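You operate a simulated robot arm through the tools that you are given. There is no shell and no other tool.

Carry out the task below with a simulated robot arm. There is one attempt and no reset: what you move stays moved.

TASK
Swap the damp pad in the dry box for a dry one.
Fine: free the latch, open the lid fully, stand the damp pad in the free pocket, shut the lid and latch it. Set down upright: drying pad, what you pick out.

Only the result counts: the job must be done as asked and must still hold three seconds after the hand-in. Knocking over, shifting, dropping, spilling or breaking anything else fails it. Lids that push on must go on centred and level and be pressed home; caps that screw on are set level and turned clockwise until they are tight.

THE ROBOT
A 6-joint arm with a four-finger gripper, fixed in place. Base frame: the origin is on the floor under the middle of its stand, x ahead of it, y to its left, z up. Readings come in cm, degrees, newtons and seconds.
It reaches about 104.1 cm from its shoulder. Its first joint turns from -166.0 to 166.0 degrees. Payload 3.67 kg.
The tool frame sits at the grasp point between the pads (the TCP): z along the fingers, y along the line on which they close. The tips reach 2.8 cm beyond it. The gripper opens to 11.2 cm; its body begins 7.3 cm behind the TCP.
Orientation is that of the tool frame in the base frame, as [roll, pitch, yaw] about the fixed x, y, z axes, in that order (R = Rz(yaw) Ry(pitch) Rx(roll)). With the fingers straight down and closing along the base's y, the tool's x points along the base's -x, its y along +y and its z along -z.

THE INTERFACE
- The arm moves only by the tool nudge_tool. Its arguments are lists of equal length, an entry for each row: "grip": the opening, from 0 (shut) to 1 (fully open); "delta_pos": the shift along the base's x, y, z in units of 40 mm (1.0 is 40 mm), a list of three; "dr": the turn, a rotation vector about the base's x, y, z in units of 4 degrees (1.0 is 4 degrees), a list of three. In form: {"grip": [grip, ...], "delta_pos": [[x, y, z], ...], "dr": [[rx, ry, rz], ...]}. A call has 1 to 20 rows; each row shifts and turns the commanded pose from where the row before left it. A call with a number of a shift or a turn outside -1 to 1 is refused whole. A row lasts 0.2 s, in which the tool goes at most 5 cm and 8.6 degrees; a call with a longer step from one row to the next is refused whole, and so is a gripper value outside its range. A pose out of reach is approached as far as the arm can. The call stops where the force on the tool passes 90 N (or 10 N more than at its start, if that is more) or the arm is blocked; 0.2 s more then pass. Each finger travels about 10.25 cm/s and halts on what it meets, pressing with about 42 N; the grip force reading is that of the motor and also rises with nothing between the fingers. The clock runs only during rows and for 0.2 s after the last one: add rows that do not move to give the fingers time. It gives the time, the measured TCP pose, the force on the tool (base axes), the opening and the grip force at its end, in the units of the frame above (readings bear some noise), with the torque about the TCP (base axes, N m) and any sound that the robot's microphone picked up, and new pictures: "show" is both (left out), scene, wrist or none.
- Cameras (640 x 400 px; columns grow to the right, rows downward): "scene" is fixed at [39.92, 64.99, 137.1]; the picture's right is [-0.93, -0.36, 0.00], its down [-0.16, 0.41, -0.90] and it looks along [0.32, -0.84, -0.44] (base axes); focal length 346 px, centre (320, 200). "wrist" rides on the gripper at [6, -1.8, -10.4] in the tool frame; the picture's right is [0.29, 0.96, 0.00], its down [-0.80, 0.24, -0.55] and it looks along [-0.53, 0.16, 0.83] (tool axes); focal length 234 px, centre (320, 200). There is no depth. A picture from a camera that has moved, and an enlarged one, comes with that camera's place and axes in the base frame and with its lens.
- zoom(camera, box): a new picture of the part [left, top, right, bottom] of that camera's present view, enlarged. It takes no simulated time.
- hand_in(): hands the job in; it is judged then, once.

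Nothing tells you positions but the pictures and the camera data. Unless the task says otherwise, let go and move clear before handing in.

The tools are called as a command line: name --argument value ..., lists and objects as JSON in quotes. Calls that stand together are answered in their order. nudge_tool: Moves the arm, as the interface text tells. Its arguments: {"type":"object","properties":{"grip":{"type":"array","items":{"type":"number"}},"delta_pos":{"type":"array","items":{"type":"array","items":{"type":"number"}}},"dr":{"type":"array","items":{"type":"array","items":{"type":"number"}}},"show":{"type":"string","enum":["both","scene","wrist","none"]}},"required":["grip","delta_pos","dr"]} The other tools are called the same way: zoom (camera, box) takes an enlarged picture of a part of a camera's view; hand_in () hands the job in.

At the start:

```text
t: 0.0
position: [53.51, -6.11, 118.22]
tcp_rot: [180.0, -0.1, -180.0]
contact_force: [0.0, -1.0, 0.0]
torque: [0.01, 0.01, -0.01]
finger_gap: 11.21
finger_force: 0.1
```

scene: 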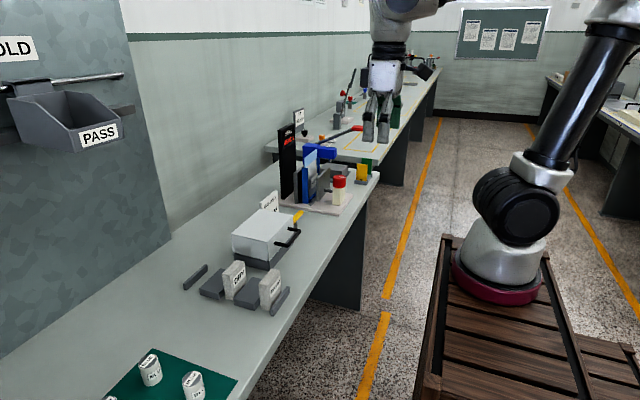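
wrist: 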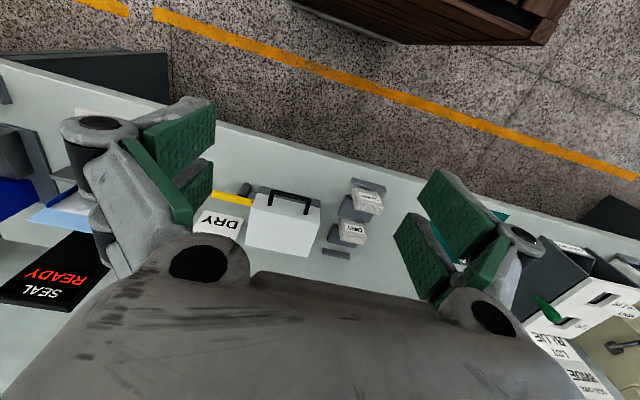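

I see a bench with a white box (the dry box) that has a dark handle, two pads standing in a rack next to it, and a "DRY" sign. I'll zoom in to see details before moving.

zoom --camera "scene" --box '[170, 180, 330, 320]'

zoom --camera "wrist" --box '[190, 160, 410, 280]'

```text
2.86 times, centred on (250, 250) of scene
camera zoom: at [39.92, 64.99, 137.1], right [-0.93, -0.36, 0.0], down [-0.16, 0.41, -0.9], along [0.32, -0.84, -0.44], focal length 989 px, centre (520, 57)
```

zoom: 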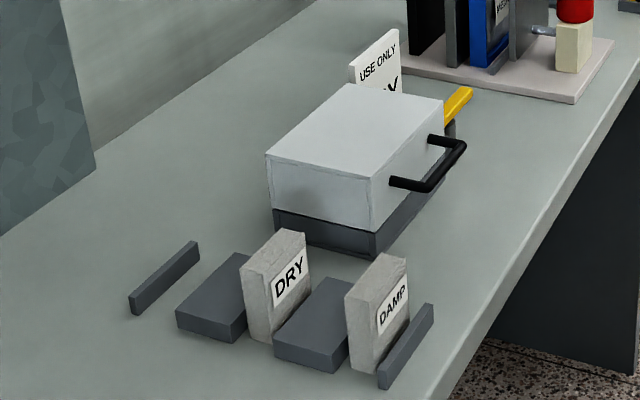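

```text
2.91 times, centred on (300, 220) of wrist
camera zoom: at [47.55, -7.9, 128.7], right [-0.29, 0.96, 0.0], down [0.8, 0.24, 0.55], along [0.53, 0.16, -0.83], focal length 681 px, centre (378, 142)
```

zoom: 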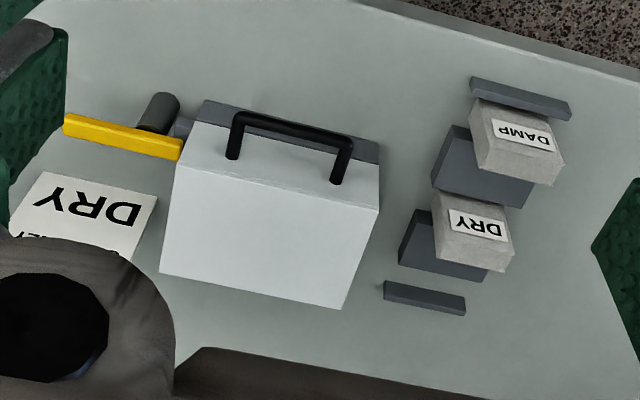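

The dry box is at about x 78–88, y -13 to 1.5, lid top z≈90. Its handle faces the robot, and a yellow latch lever sits at the -y end. The rack is on the +y side, with the far (+x) pocket free. I'll move closer to look at the latch.

nudge_tool --grip '[1, 1, 1, 1, 1]' --delta_pos '[[0.5, -0.5, -0.6], [0.5, -0.5, -0.6], [0.5, -0.5, -0.6], [0.5, -0.5, -0.6], [0, 0, 0]]' --dr '[[0, 0, 0], [0, 0, 0], [0, 0, 0], [0, 0, 0], [0, 0, 0]]'

```text
t: 1.2
position: [61.52, -14.2, 108.76]
tcp_rot: [180.0, 0.0, -180.0]
contact_force: [-0.1, -0.4, 0.3]
torque: [0.01, -0.01, 0.0]
finger_gap: 11.19
finger_force: 0.1
camera wrist: at [55.54, -15.98, 119.22], right [-0.29, 0.96, 0.0], down [0.8, 0.24, 0.55], along [0.53, 0.16, -0.83], focal length 234 px, centre (320, 200)
```

scene: 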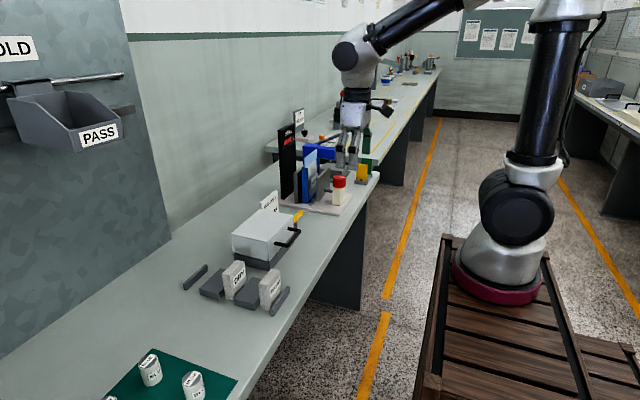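
wrist: 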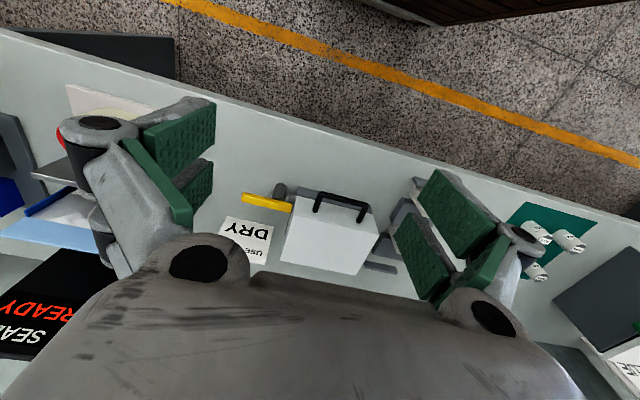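

zoom --camera "wrist" --box '[200, 160, 400, 285]'

zoom --camera "scene" --box '[225, 180, 321, 240]'

```text
3.20 times, centred on (300, 222) of wrist
camera zoom: at [55.54, -15.98, 119.22], right [-0.29, 0.96, 0.0], down [0.8, 0.24, 0.55], along [0.53, 0.16, -0.83], focal length 749 px, centre (384, 128)
```

zoom: 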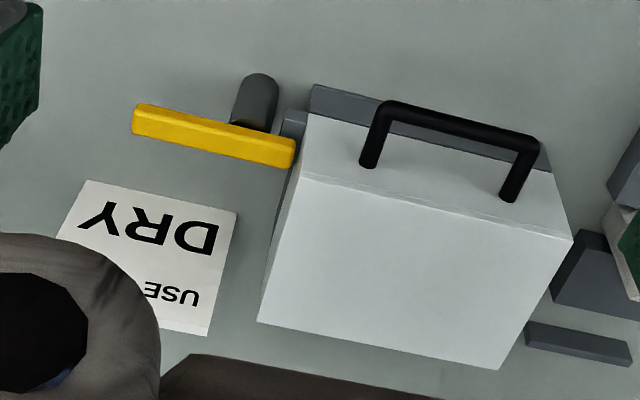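

```text
6.67 times, centred on (273, 210) of scene
camera zoom: at [39.92, 64.99, 137.1], right [-0.93, -0.36, 0.0], down [-0.16, 0.41, -0.9], along [0.32, -0.84, -0.44], focal length 2308 px, centre (633, 133)
```

zoom: 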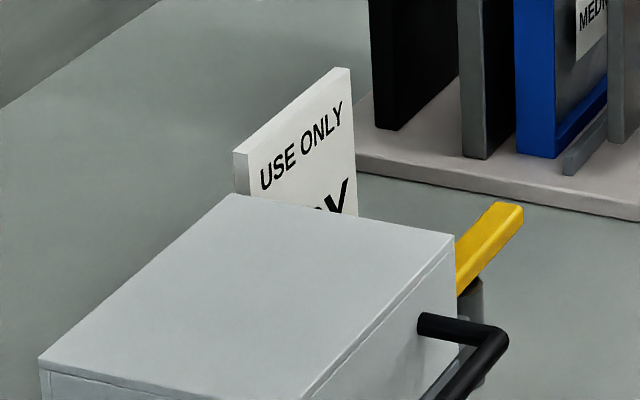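

The latch is a yellow bar sitting on a vertical post at about (79.4, -16). Its short arm overlaps the box end and its long arm points to -y. I'll get a closer view to understand which way it turns.

nudge_tool --grip '[1, 1, 1, 1]' --delta_pos '[[0.6, -0.3, -0.9], [0.6, -0.3, -0.9], [0.6, -0.3, -0.9], [0, 0, 0]]' --dr '[[0, 0, 0], [0, 0, 0], [0, 0, 0], [0, 0, 0]]' --show "wrist"

```text
t: 2.2
position: [68.71, -17.65, 97.73]
tcp_rot: [-180.0, 0.0, -180.0]
contact_force: [-0.1, 0.6, -0.6]
torque: [0.0, -0.02, 0.0]
finger_gap: 11.19
finger_force: 0.0
camera wrist: at [62.68, -19.52, 108.17], right [-0.29, 0.96, 0.0], down [0.8, 0.24, 0.55], along [0.53, 0.16, -0.83], focal length 234 px, centre (320, 200)
```

wrist: 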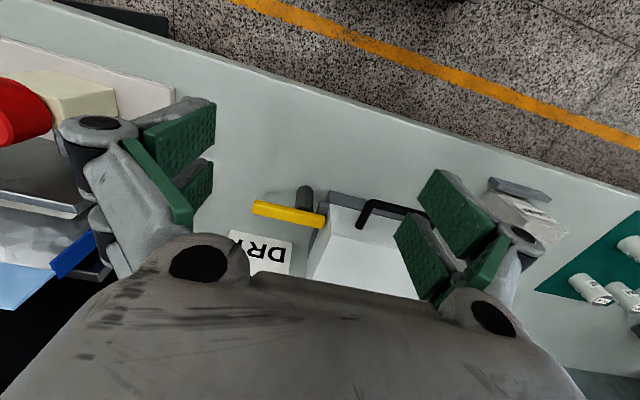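

zoom --camera "wrist" --box '[236, 170, 356, 245]'

zoom --camera "scene" --box '[270, 195, 318, 225]'

```text
5.33 times, centred on (296, 208) of wrist
camera zoom: at [62.68, -19.52, 108.17], right [-0.29, 0.96, 0.0], down [0.8, 0.24, 0.55], along [0.53, 0.16, -0.83], focal length 1249 px, centre (448, 160)
```

zoom: 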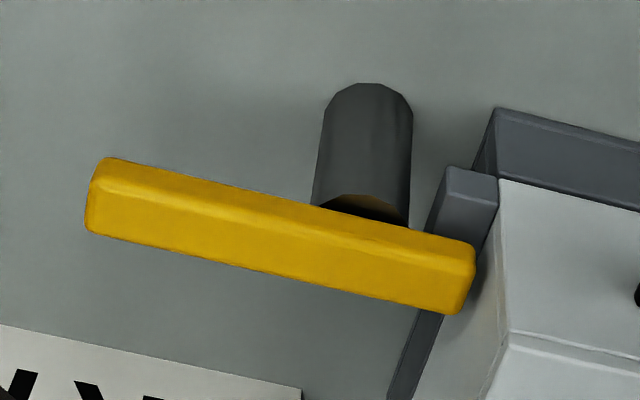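

```text
13.33 times, centred on (294, 210) of scene
camera zoom: at [39.92, 64.99, 137.1], right [-0.93, -0.36, 0.0], down [-0.16, 0.41, -0.9], along [0.32, -0.84, -0.44], focal length 4616 px, centre (667, 67)
```

zoom: 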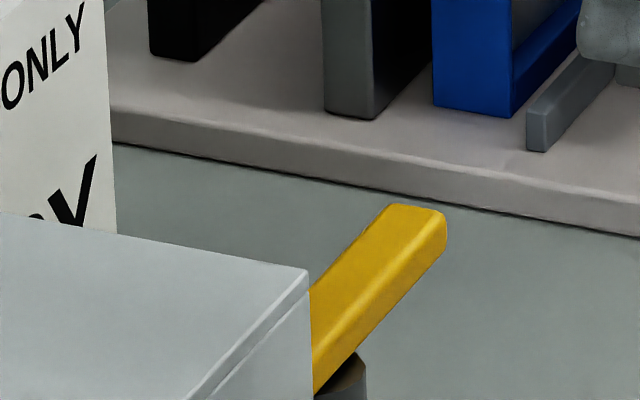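

The bar's short arm lies over a tab on the lid end, so it has to swing horizontally about the post. I'll check the gripper's finger shape in the scene view before planning the push.

zoom --camera "scene" --box '[250, 100, 410, 200]'

nudge_tool --grip '[0, 0, 0, 0, 0]' --delta_pos '[[0, 0, 0], [0, 0, 0], [0, 0, 0], [0, 0, 0], [0, 0, 0]]' --dr '[[0, 0, 0], [0, 0, 0], [0, 0, 0], [0, 0, 0], [0, 0, 0]]'

```text
4.00 times, centred on (330, 150) of scene
camera zoom: at [39.92, 64.99, 137.1], right [-0.93, -0.36, 0.0], down [-0.16, 0.41, -0.9], along [0.32, -0.84, -0.44], focal length 1385 px, centre (280, 400)
```

zoom: 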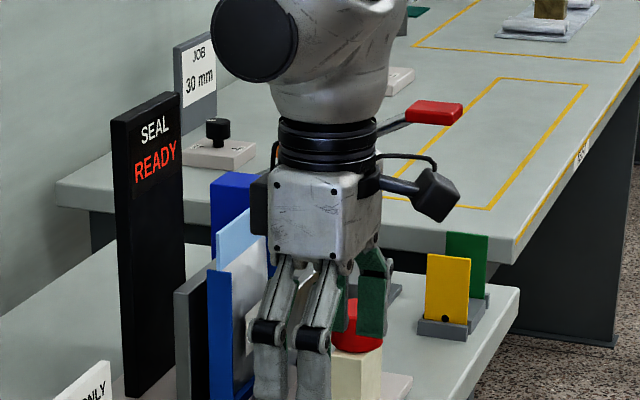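

```text
t: 3.4
position: [68.69, -17.78, 97.67]
tcp_rot: [-180.0, 0.0, 180.0]
contact_force: [0.0, 0.1, -0.3]
torque: [-0.02, -0.01, 0.02]
finger_gap: 0.0
finger_force: 35.8
camera wrist: at [62.67, -19.5, 108.19], right [-0.29, 0.96, 0.0], down [0.8, 0.24, 0.55], along [0.53, 0.16, -0.83], focal length 234 px, centre (320, 200)
```

scene: 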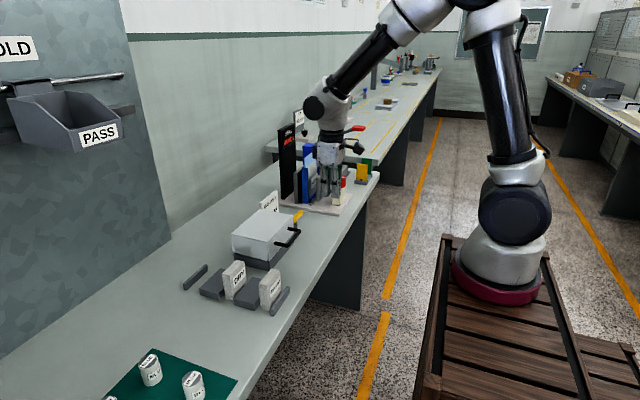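
wrist: 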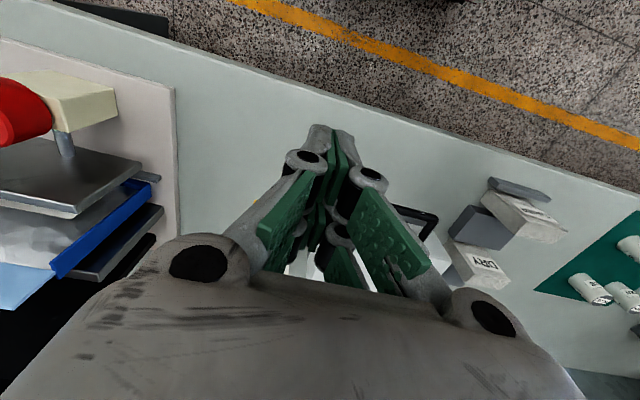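

zoom --camera "scene" --box '[288, 130, 384, 220]'

zoom --camera "wrist" --box '[240, 110, 440, 235]'

```text
4.44 times, centred on (336, 175) of scene
camera zoom: at [39.92, 64.99, 137.1], right [-0.93, -0.36, 0.0], down [-0.16, 0.41, -0.9], along [0.32, -0.84, -0.44], focal length 1539 px, centre (249, 311)
```

zoom: 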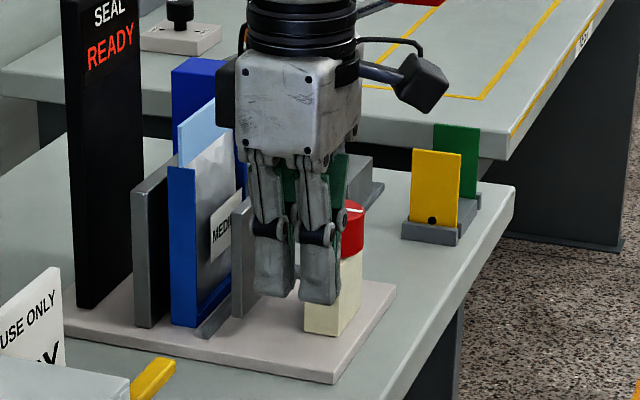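

```text
3.20 times, centred on (340, 172) of wrist
camera zoom: at [62.67, -19.5, 108.19], right [-0.29, 0.96, 0.0], down [0.8, 0.24, 0.55], along [0.53, 0.16, -0.83], focal length 749 px, centre (256, 288)
```

zoom: 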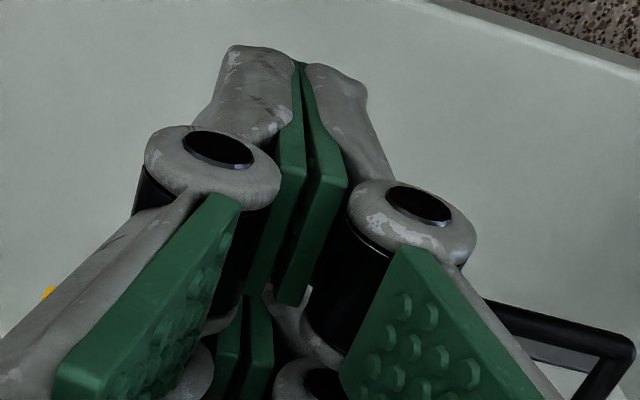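

The closed fingers make a small fist of roughly 4.5 × 4 cm. I'll hover the fist on the +x side of the lever's long arm, well short of the sign at x≈89.5, then try pushing it toward -x.

nudge_tool --grip '[0, 0, 0, 0, 0, 0]' --delta_pos '[[0.78, -0.24, 0], [0.78, -0.24, 0], [0.78, -0.24, 0], [0.78, -0.24, 0], [0.78, -0.24, 0], [0, 0, 0]]' --dr '[[0, 0, 0], [0, 0, 0], [0, 0, 0], [0, 0, 0], [0, 0, 0], [0, 0, 0]]'

```text
t: 4.8
position: [84.25, -22.48, 97.82]
tcp_rot: [-180.0, 0.0, -180.0]
contact_force: [-0.1, 0.1, -0.2]
torque: [0.02, -0.02, -0.01]
finger_gap: 0.0
finger_force: 35.7
camera wrist: at [78.29, -24.24, 108.37], right [-0.29, 0.96, 0.0], down [0.8, 0.24, 0.55], along [0.53, 0.16, -0.83], focal length 234 px, centre (320, 200)
```

scene: 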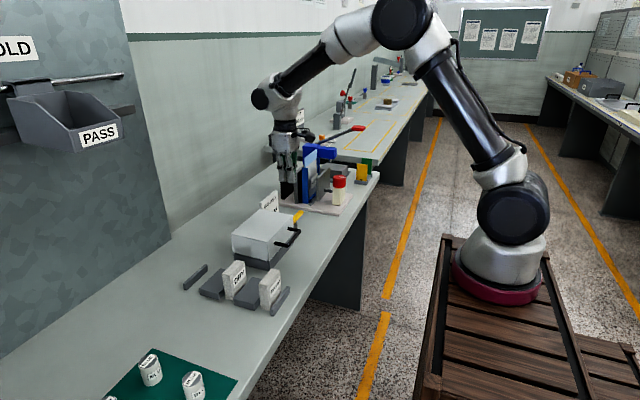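
wrist: 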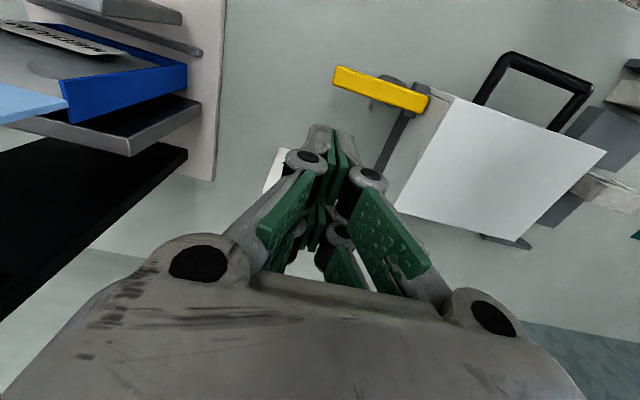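

The fist is hovering between lever and sign with clearance on both sides. I'll descend to lever height.

nudge_tool --grip '[0, 0, 0, 0, 0]' --delta_pos '[[0, 0, -0.66], [0, 0, -0.66], [0, 0, -0.66], [0, 0, -0.66], [0, 0, 0]]' --dr '[[0, 0, 0], [0, 0, 0], [0, 0, 0], [0, 0, 0], [0, 0, 0]]'

zoom --camera "scene" --box '[240, 160, 336, 220]'

```text
t: 6.0
position: [84.4, -22.43, 87.45]
tcp_rot: [180.0, 0.1, 180.0]
contact_force: [-0.5, 0.6, 0.4]
torque: [-0.02, -0.02, -0.02]
finger_gap: 0.01
finger_force: 35.4
camera wrist: at [78.31, -24.15, 97.91], right [-0.29, 0.96, 0.0], down [0.8, 0.24, 0.55], along [0.53, 0.16, -0.83], focal length 234 px, centre (320, 200)
```

scene: 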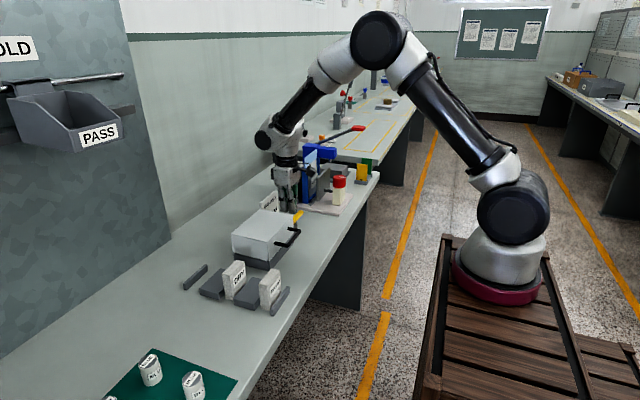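
wrist: 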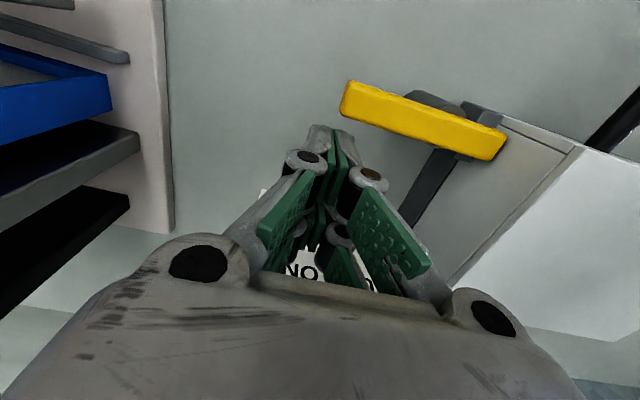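

```text
6.67 times, centred on (288, 190) of scene
camera zoom: at [39.92, 64.99, 137.1], right [-0.93, -0.36, 0.0], down [-0.16, 0.41, -0.9], along [0.32, -0.84, -0.44], focal length 2308 px, centre (533, 267)
```

zoom: 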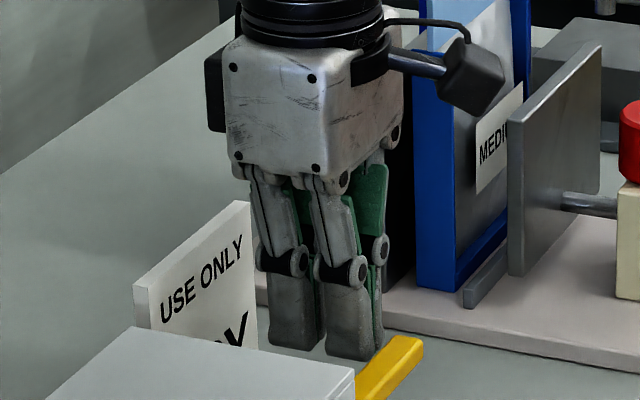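

The fist is beside the lever. I'll push it toward -x in small steps and watch the force.

nudge_tool --grip '[0, 0, 0, 0, 0]' --delta_pos '[[-0.13, 0, 0], [-0.13, 0, 0], [-0.13, 0, 0], [-0.13, 0, 0], [0, 0, 0]]' --dr '[[0, 0, 0], [0, 0, 0], [0, 0, 0], [0, 0, 0], [0, 0, 0]]' --show "wrist"

```text
t: 7.2
position: [82.21, -22.45, 87.3]
tcp_rot: [-180.0, 0.0, 179.9]
contact_force: [1.4, -0.1, -0.9]
torque: [0.01, -0.03, -0.02]
finger_gap: 0.02
finger_force: 35.6
camera wrist: at [76.25, -24.28, 97.83], right [-0.29, 0.96, 0.0], down [0.8, 0.24, 0.55], along [0.53, 0.16, -0.83], focal length 234 px, centre (320, 200)
```

wrist: 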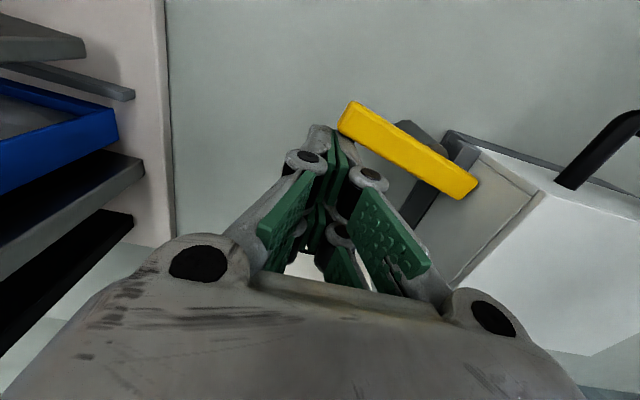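

The lever swings freely toward the robot (only about 1 N). I'll continue along its arc.

nudge_tool --grip '[0, 0, 0, 0, 0, 0]' --delta_pos '[[-0.2, 0, 0], [-0.2, 0, 0], [-0.2, 0.02, 0], [-0.2, 0.05, 0], [-0.15, 0.1, 0], [0, 0, 0]]' --dr '[[0, 0, 0], [0, 0, 0], [0, 0, 0], [0, 0, 0], [0, 0, 0], [0, 0, 0]]' --show "wrist"

```text
t: 8.6
position: [78.46, -21.85, 87.18]
tcp_rot: [-180.0, 0.0, 180.0]
contact_force: [0.2, 1.1, -0.2]
torque: [-0.02, -0.04, 0.02]
finger_gap: 0.01
finger_force: 35.3
camera wrist: at [72.41, -23.62, 97.66], right [-0.29, 0.96, 0.0], down [0.8, 0.24, 0.55], along [0.53, 0.16, -0.83], focal length 234 px, centre (320, 200)
```

wrist: 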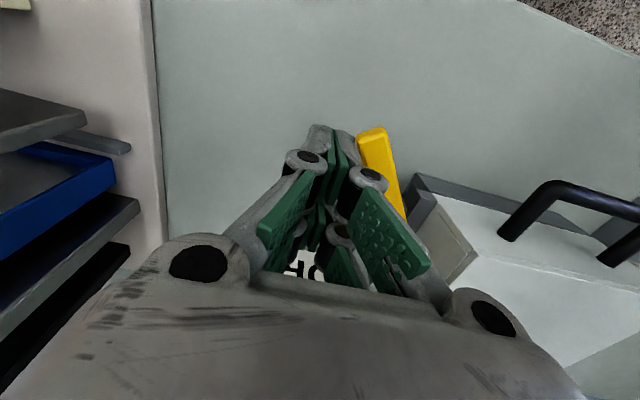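

nudge_tool --grip '[0, 0, 0, 0, 0, 0]' --delta_pos '[[-0.1, 0.12, 0], [-0.1, 0.15, 0], [-0.08, 0.15, 0], [-0.05, 0.15, 0], [0, 0.15, 0], [0, 0, 0]]' --dr '[[0, 0, 0], [0, 0, 0], [0, 0, 0], [0, 0, 0], [0, 0, 0], [0, 0, 0]]' --show "wrist"

```text
t: 10.0
position: [77.14, -19.33, 86.97]
tcp_rot: [-180.0, -0.1, 179.9]
contact_force: [-3.5, -30.9, -2.7]
torque: [-0.28, 0.0, 0.81]
finger_gap: 0.02
finger_force: 36.3
camera wrist: at [71.15, -21.06, 97.63], right [-0.29, 0.96, 0.0], down [0.8, 0.24, 0.55], along [0.53, 0.16, -0.83], focal length 234 px, centre (320, 200)
```

wrist: 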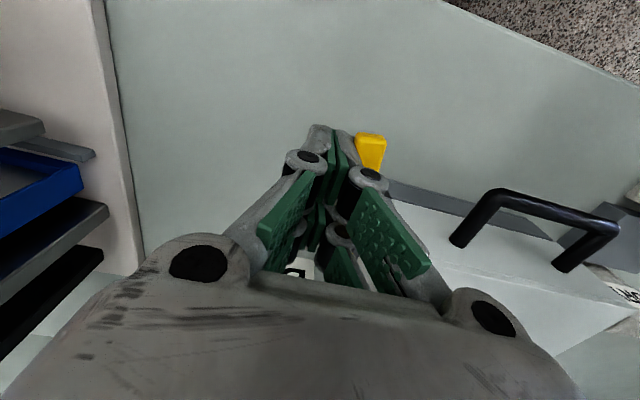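

The lever hit a firm stop (~31 N), so it seems to be at its open limit. I'll back off at once, rise, and look.

nudge_tool --grip '[0, 0, 0, 0, 0, 0, 0]' --delta_pos '[[0, -0.3, 0], [0, -0.3, 0], [0, 0, 0.8], [0, 0, 0.8], [-0.7, 0, 0.6], [-0.7, 0, 0.5], [0, 0, 0]]' --dr '[[0, 0, 0], [0, 0, 0], [0, 0, 0], [0, 0, 0], [0, 0, 0], [0, 0, 0], [0, 0, 0]]'

zoom --camera "wrist" --box '[240, 150, 480, 300]'

zoom --camera "scene" --box '[222, 185, 318, 275]'

```text
t: 11.6
position: [71.46, -21.43, 98.19]
tcp_rot: [-179.9, -0.1, 180.0]
contact_force: [-0.3, -0.5, -0.1]
torque: [0.0, 0.01, 0.01]
finger_gap: 0.0
finger_force: 35.9
camera wrist: at [65.49, -23.17, 108.67], right [-0.29, 0.96, 0.0], down [0.8, 0.24, 0.55], along [0.53, 0.16, -0.83], focal length 234 px, centre (320, 200)
```

scene: 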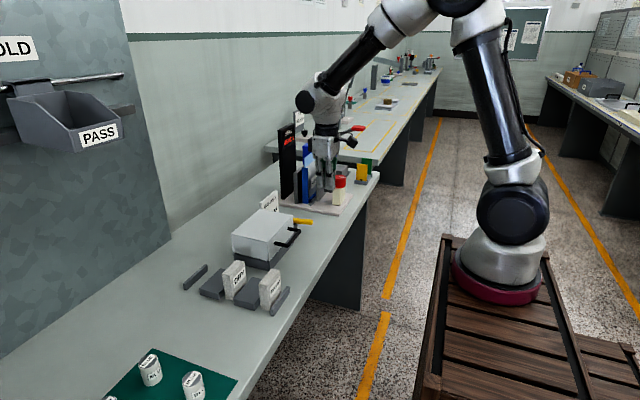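
wrist: 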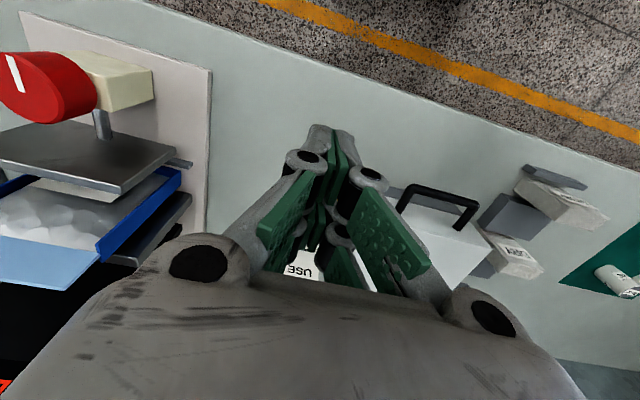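

```text
2.67 times, centred on (360, 225) of wrist
camera zoom: at [65.49, -23.17, 108.67], right [-0.29, 0.96, 0.0], down [0.8, 0.24, 0.55], along [0.53, 0.16, -0.83], focal length 624 px, centre (213, 133)
```

zoom: 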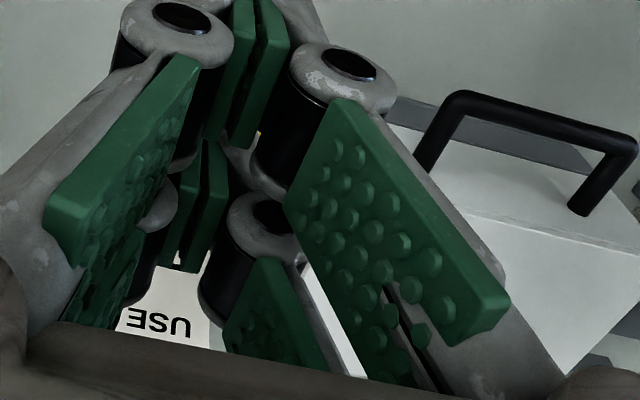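

```text
4.44 times, centred on (270, 230) of scene
camera zoom: at [39.92, 64.99, 137.1], right [-0.93, -0.36, 0.0], down [-0.16, 0.41, -0.9], along [0.32, -0.84, -0.44], focal length 1539 px, centre (542, 67)
```

zoom: 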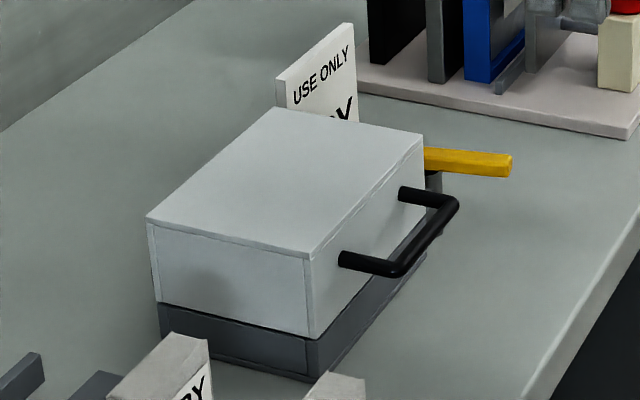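

The lever now points toward the robot, clear of the lid tab. Next I'll open the lid by its handle bar (x≈75, y -10 to -1.8, z≈87), retreating first to turn the gripper so it closes in the vertical plane.

nudge_tool --grip '[0, 0, 0, 0, 0, 0, 0, 0, 0, 0, 0, 0, 0, 0, 0, 0, 0, 0, 0, 0]' --delta_pos '[[-0.2, 0.19, 0.09], [-0.2, 0.19, 0.09], [-0.2, 0.19, 0.09], [-0.2, 0.19, 0.09], [-0.2, 0.19, 0.09], [-0.2, 0.19, 0.09], [-0.2, 0.19, 0.09], [-0.2, 0.19, 0.09], [-0.2, 0.19, 0.09], [-0.2, 0.19, 0.09], [-0.2, 0.19, 0.09], [-0.2, 0.19, 0.09], [-0.2, 0.19, 0.09], [-0.2, 0.19, 0.09], [-0.2, 0.19, 0.09], [-0.2, 0.19, 0.09], [-0.2, 0.19, 0.09], [-0.2, 0.19, 0.09], [-0.2, 0.19, 0.09], [-0.2, 0.19, 0.09]]' --dr '[[0, 0, -1], [0, 0, -1], [0, 0, -1], [0, 0, -1], [0, 0, -1], [0, 0, -1], [0, 0, -1], [0, 0, -1], [0, 0, -1], [0, 0, -1], [0, 0, -1], [0, 0, -1], [0, 0, -1], [0, 0, -1], [0, 0, -1], [0, 0, -1], [0, 0, -1], [0, 0, -1], [0, 0, -1], [0, 0, -1]]'

```text
t: 15.8
position: [55.52, -6.16, 105.28]
tcp_rot: [-179.9, -0.1, 100.0]
contact_force: [0.4, -1.0, -0.3]
torque: [-0.02, -0.01, -0.01]
finger_gap: 0.0
finger_force: 35.2
camera wrist: at [52.78, -0.52, 115.71], right [0.89, 0.45, 0.0], down [0.37, -0.74, 0.55], along [0.25, -0.5, -0.83], focal length 234 px, centre (320, 200)
```

scene: 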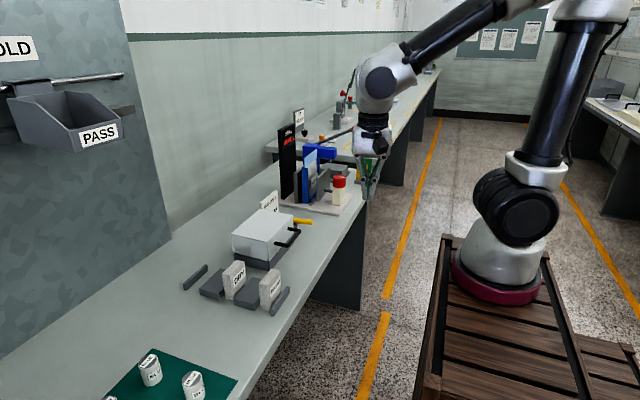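
wrist: 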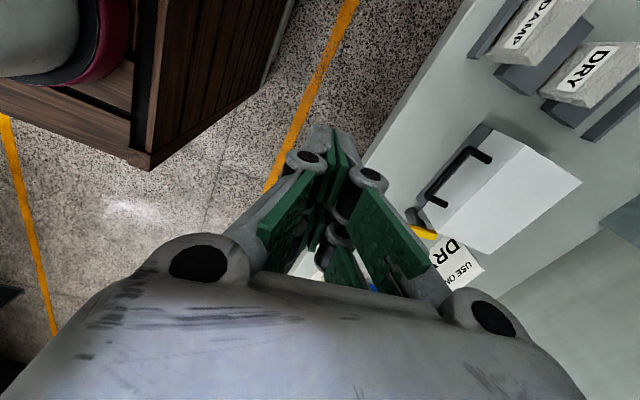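

nudge_tool --grip '[0.3, 0.3, 0.3, 0.3, 0.3, 0.3, 0.3, 0.3, 0.3, 0.3, 0.3, 0.3, 0.3, 0.3, 0.3, 0.3, 0.3, 0.3, 0.3]' --delta_pos '[[0, 0, 0], [0, 0, 0], [0, 0, 0], [0.04, 0, -0.05], [0.04, 0, -0.05], [0.04, 0, -0.05], [0.04, 0, -0.05], [0.04, 0, -0.05], [0.04, 0, -0.05], [0.04, 0, -0.05], [0.04, 0, -0.05], [0.04, 0, -0.05], [0.04, 0, -0.05], [0.04, 0, -0.05], [0.04, 0, -0.05], [0.04, 0, -0.05], [0.04, 0, -0.05], [0.04, 0, -0.05], [0, 0, 0]]' --dr '[[0, 0, -1], [0, 0, -1], [0, 0, -0.5], [0, -1, 0], [0, -1, 0], [0, -1, 0], [0, -1, 0], [0, -1, 0], [0, -1, 0], [0, -1, 0], [0, -1, 0], [0, -1, 0], [0, -1, 0], [0, -1, 0], [0, -1, 0], [0, -1, 0], [0, -1, 0], [0, -1, 0], [0, 0, 0]]'

```text
t: 19.8
position: [69.62, -12.11, 118.46]
tcp_rot: [124.6, -0.5, 90.5]
contact_force: [0.8, 0.5, 0.1]
torque: [0.04, 0.01, -0.02]
finger_gap: 3.38
finger_force: 0.1
out of reach, approached as far as the arm can: row 8, 9, 10, 11, 12, 13, 14, 15, 16, 17, 18
camera wrist: at [60.05, -6.19, 123.03], right [0.54, 0.29, 0.79], down [-0.31, -0.8, 0.51], along [0.78, -0.52, -0.34], focal length 234 px, centre (320, 200)
```

scene: 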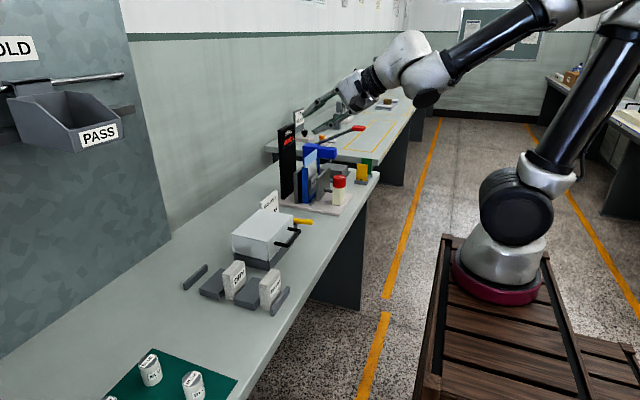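
wrist: 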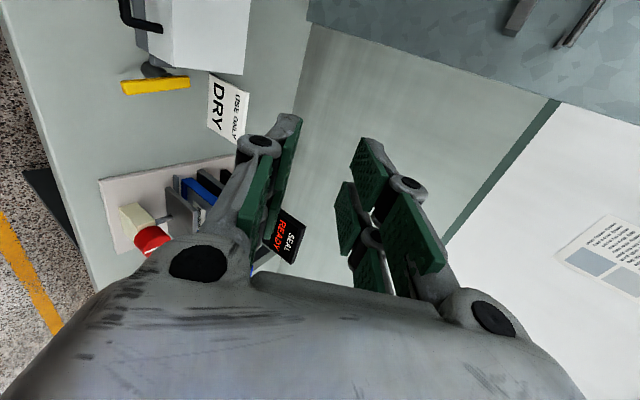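

The tilt pose was out of reach so close to the base, so the arm stopped short. I'll shift the commanded pose outward, to where the handle is, while staying high.

nudge_tool --grip '[0.3, 0.3, 0.3, 0.3, 0.3, 0.3]' --delta_pos '[[1, 0, 0.2], [1, 0, 0.2], [1, 0, 0.1], [0.8, 0, 0], [0, 0, 0], [0, 0, 0]]' --dr '[[0, 0, 0], [0, 0, 0], [0, 0, 0], [0, 0, 0], [0, 0, 0], [0, 0, 0]]'

```text
t: 21.2
position: [70.35, -11.94, 118.5]
tcp_rot: [124.8, -0.3, 90.5]
contact_force: [-1.3, -0.2, 0.1]
torque: [0.01, 0.02, -0.01]
finger_gap: 3.35
finger_force: 0.2
out of reach, approached as far as the arm can: row 1, 2, 3, 4
camera wrist: at [60.73, -6.06, 123.13], right [0.54, 0.29, 0.79], down [-0.31, -0.8, 0.51], along [0.78, -0.52, -0.35], focal length 234 px, centre (320, 200)
```

scene: 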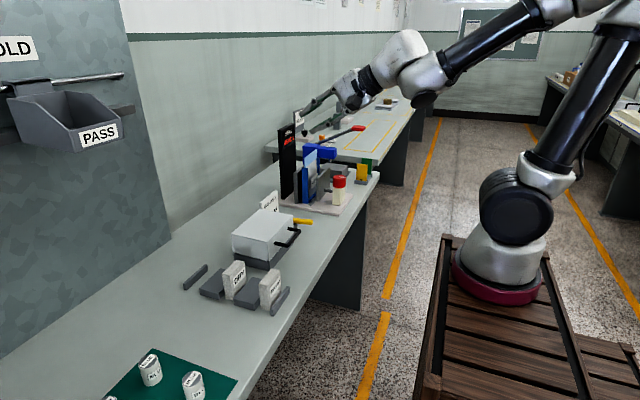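
wrist: 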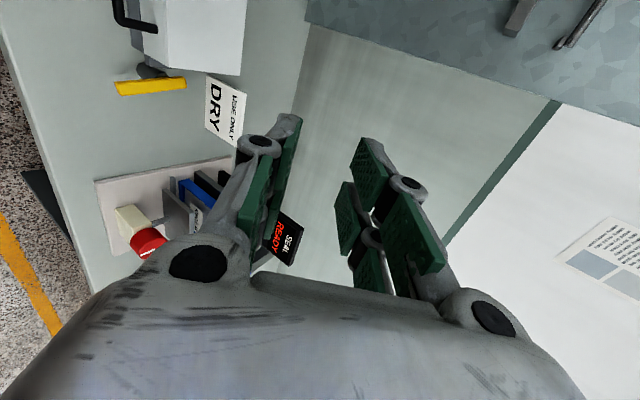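

Tilting far outward isn't reachable here. I'll return to a vertical tool with the fingers closing along x, straddle the handle bar from above and let it roll in the grip.

nudge_tool --grip '[0.22, 0.22, 0.22, 0.22, 0.22, 0.22, 0.22, 0.22, 0.22, 0.22, 0.22, 0.22, 0.22, 0.22]' --delta_pos '[[0, 0, 0], [0, 0, 0], [0, 0, 0], [0, 0, 0], [0, 0, 0], [0, 0, 0], [0, 0, 0], [0, 0, 0], [0, 0, 0], [0, 0, 0], [0, 0, 0], [0, 0, 0], [0, 0, 0], [0, 0, 0]]' --dr '[[0, 1, 0], [0, 1, 0], [0, 1, 0], [0, 1, 0], [0, 1, 0], [0, 1, 0], [0, 1, 0], [0, 1, 0], [0, 1, 0], [0, 1, 0], [0, 0, 0], [0, 0, 0], [0, 0, 0], [0, 0, 0]]'

```text
t: 24.2
position: [70.64, -12.68, 118.98]
tcp_rot: [161.1, 1.1, 89.4]
contact_force: [-0.1, 0.1, 0.0]
torque: [-0.02, 0.02, 0.01]
finger_gap: 2.47
finger_force: 0.1
out of reach, approached as far as the arm can: row 1, 2
camera wrist: at [65.58, -6.51, 128.16], right [0.91, 0.29, 0.3], down [0.04, -0.79, 0.62], along [0.42, -0.55, -0.72], focal length 234 px, centre (320, 200)
```

scene: 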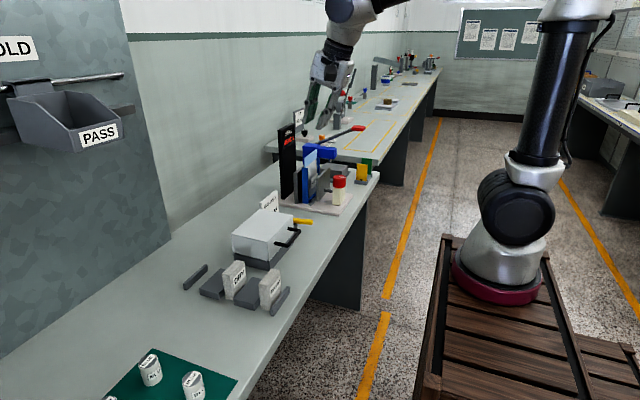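
wrist: 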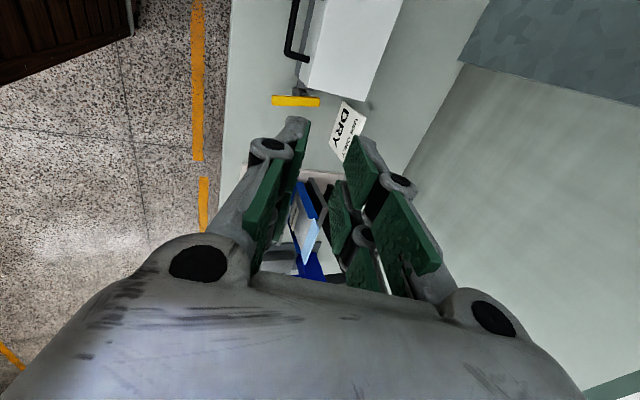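

zoom --camera "scene" --box '[290, 40, 370, 140]'

zoom --camera "wrist" --box '[220, 100, 460, 250]'

```text
4.00 times, centred on (330, 90) of scene
camera zoom: at [39.92, 64.99, 137.1], right [-0.93, -0.36, 0.0], down [-0.16, 0.41, -0.9], along [0.32, -0.84, -0.44], focal length 1385 px, centre (280, 640)
```

zoom: 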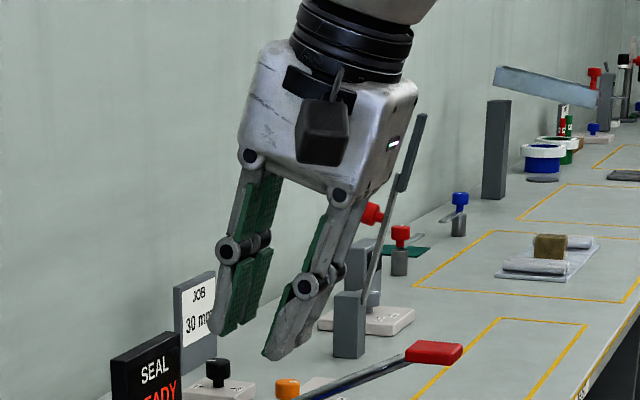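

```text
2.67 times, centred on (340, 175) of wrist
camera zoom: at [65.58, -6.51, 128.16], right [0.91, 0.29, 0.3], down [0.04, -0.79, 0.62], along [0.42, -0.55, -0.72], focal length 624 px, centre (267, 267)
```

zoom: 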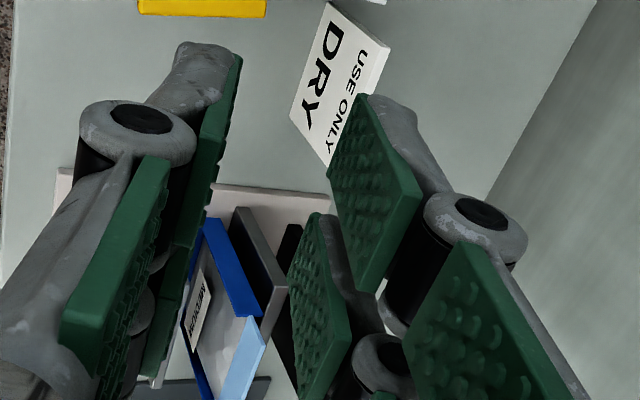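

Finger thickness is about 1.6 cm and the bar-to-lid gap is about 2.9 cm, so straddling works. I'll reduce the tilt to ~12° and hover over the bar.

nudge_tool --grip '[0.22, 0.22, 0.22, 0.22, 0.22, 0.22, 0.22, 0.22]' --delta_pos '[[0.17, 0.285, -0.93], [0.17, 0.285, -0.93], [0.17, 0.285, -0.93], [0.17, 0.285, -0.93], [0.17, 0.285, -0.93], [0.17, 0.285, -0.93], [0, 0, 0], [0, 0, 0]]' --dr '[[0.27, 0.9, 0.15], [0, 0.85, 0], [0, 0, 0], [0, 0, 0], [0, 0, 0], [0, 0, 0], [0, 0, 0], [0, 0, 0]]'

```text
t: 26.0
position: [74.51, -5.81, 96.56]
tcp_rot: [168.1, 0.0, 90.1]
contact_force: [-0.3, 0.4, -0.4]
torque: [0.0, -0.01, -0.04]
finger_gap: 2.47
finger_force: 0.1
camera wrist: at [70.64, 0.17, 106.46], right [0.94, 0.29, 0.2], down [0.12, -0.8, 0.59], along [0.33, -0.53, -0.78], focal length 234 px, centre (320, 200)
```

scene: 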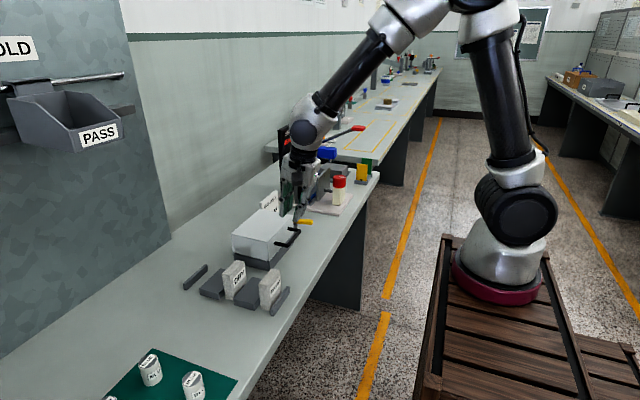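
wrist: 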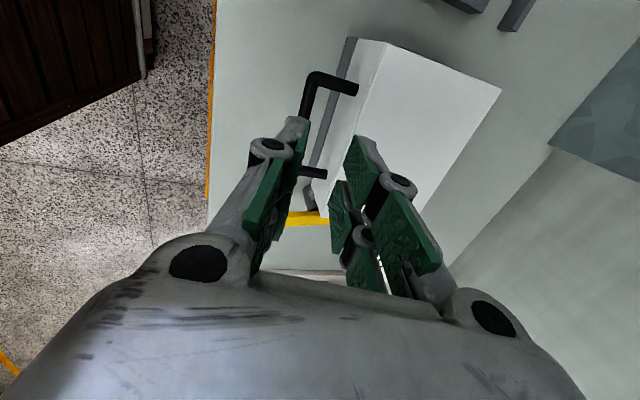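

zoom --camera "wrist" --box '[230, 50, 430, 250]'

zoom --camera "scene" --box '[225, 165, 335, 275]'

```text
2.00 times, centred on (330, 150) of wrist
camera zoom: at [70.64, 0.17, 106.46], right [0.94, 0.29, 0.2], down [0.12, -0.8, 0.59], along [0.33, -0.53, -0.78], focal length 468 px, centre (300, 300)
```

zoom: 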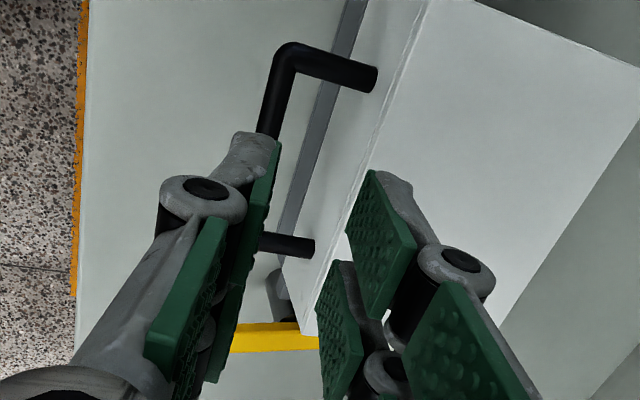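

```text
3.64 times, centred on (280, 220) of scene
camera zoom: at [39.92, 64.99, 137.1], right [-0.93, -0.36, 0.0], down [-0.16, 0.41, -0.9], along [0.32, -0.84, -0.44], focal length 1259 px, centre (466, 127)
```

zoom: 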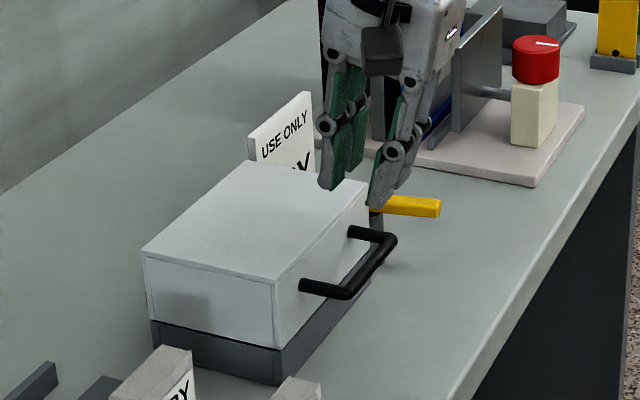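

Alignment checks out: bar B-corner re-measured at (74.8, -1.8). I'll descend over the bar slowly.

nudge_tool --grip '[0.22, 0.22, 0.22, 0.22, 0.22, 0.22]' --delta_pos '[[0.01, 0, -0.4], [0.01, 0, -0.4], [0.01, 0, -0.4], [0.01, 0, -0.4], [0.01, 0, -0.4], [0, 0, 0]]' --dr '[[0, 0, 0], [0, 0, 0], [0, 0, 0], [0, 0, 0], [0, 0, 0], [0, 0, 0]]'

zoom --camera "wrist" --box '[230, 50, 430, 250]'

zoom --camera "scene" --box '[225, 165, 335, 275]'

```text
t: 27.4
position: [74.9, -5.89, 88.44]
tcp_rot: [168.2, 0.1, 90.1]
contact_force: [0.2, -0.3, -0.5]
torque: [0.01, -0.01, -0.01]
finger_gap: 2.5
finger_force: 0.0
camera wrist: at [70.88, 0.04, 98.41], right [0.94, 0.29, 0.2], down [0.12, -0.8, 0.59], along [0.33, -0.53, -0.78], focal length 234 px, centre (320, 200)
```

scene: 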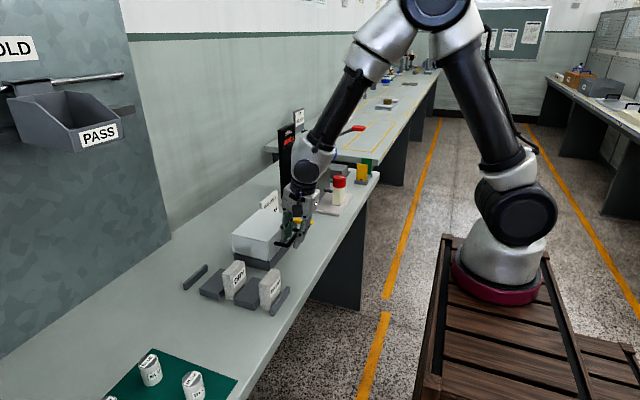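
wrist: 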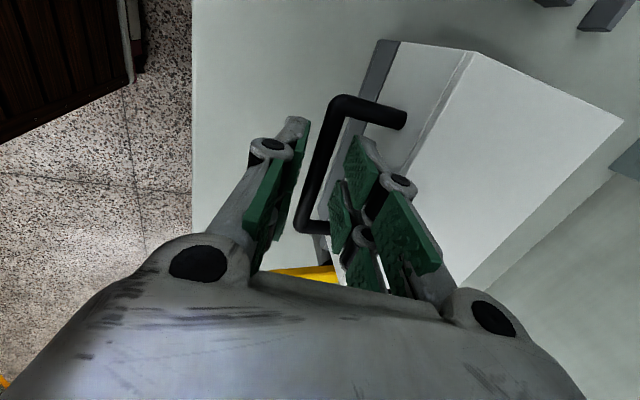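

```text
2.00 times, centred on (330, 150) of wrist
camera zoom: at [70.88, 0.04, 98.41], right [0.94, 0.29, 0.2], down [0.12, -0.8, 0.59], along [0.33, -0.53, -0.78], focal length 468 px, centre (300, 300)
```

zoom: 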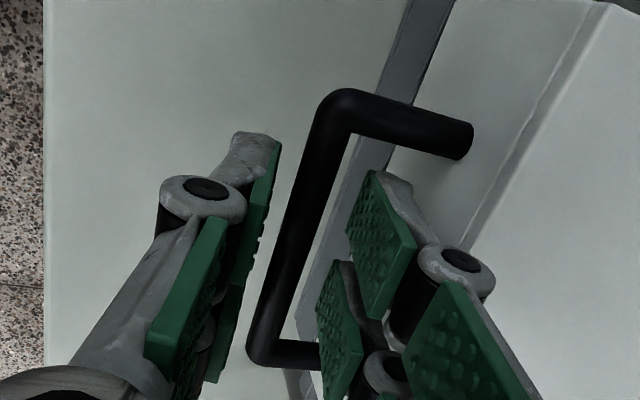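

```text
3.64 times, centred on (280, 220) of scene
camera zoom: at [39.92, 64.99, 137.1], right [-0.93, -0.36, 0.0], down [-0.16, 0.41, -0.9], along [0.32, -0.84, -0.44], focal length 1259 px, centre (466, 127)
```

zoom: 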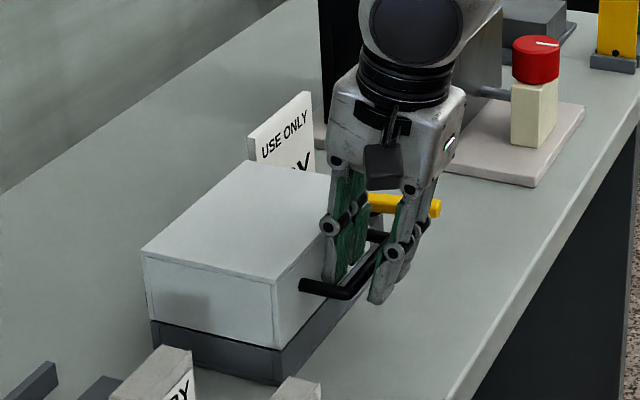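

The bar sits between the fingers. I'll close on it.

nudge_tool --grip '[0.15, 0.1, 0.05, 0.03, 0.03]' --delta_pos '[[0, 0, 0], [0, 0, 0], [0, 0, 0], [0, 0, 0], [0, 0, 0]]' --dr '[[0, 0, 0], [0, 0, 0], [0, 0, 0], [0, 0, 0], [0, 0, 0]]' --show "wrist"

zoom --camera "wrist" --box '[230, 50, 430, 250]'

```text
t: 28.6
position: [74.6, -6.04, 88.57]
tcp_rot: [168.2, 0.1, 90.1]
contact_force: [-15.8, 1.0, 2.2]
torque: [-0.54, 0.3, 1.5]
finger_gap: 0.93
finger_force: 45.6
camera wrist: at [70.78, 0.04, 98.43], right [0.94, 0.29, 0.2], down [0.12, -0.8, 0.59], along [0.33, -0.53, -0.78], focal length 234 px, centre (320, 200)
```

wrist: 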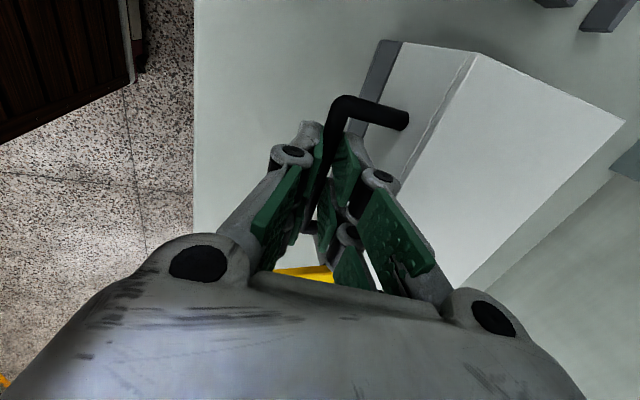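

```text
2.00 times, centred on (330, 150) of wrist
camera zoom: at [70.78, 0.04, 98.43], right [0.94, 0.29, 0.2], down [0.12, -0.8, 0.59], along [0.33, -0.53, -0.78], focal length 468 px, centre (300, 300)
```

zoom: 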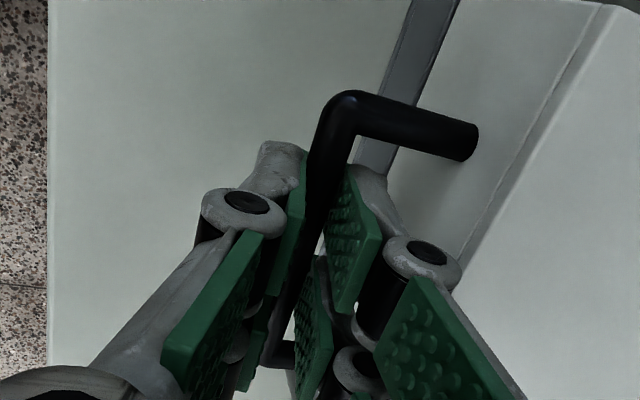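

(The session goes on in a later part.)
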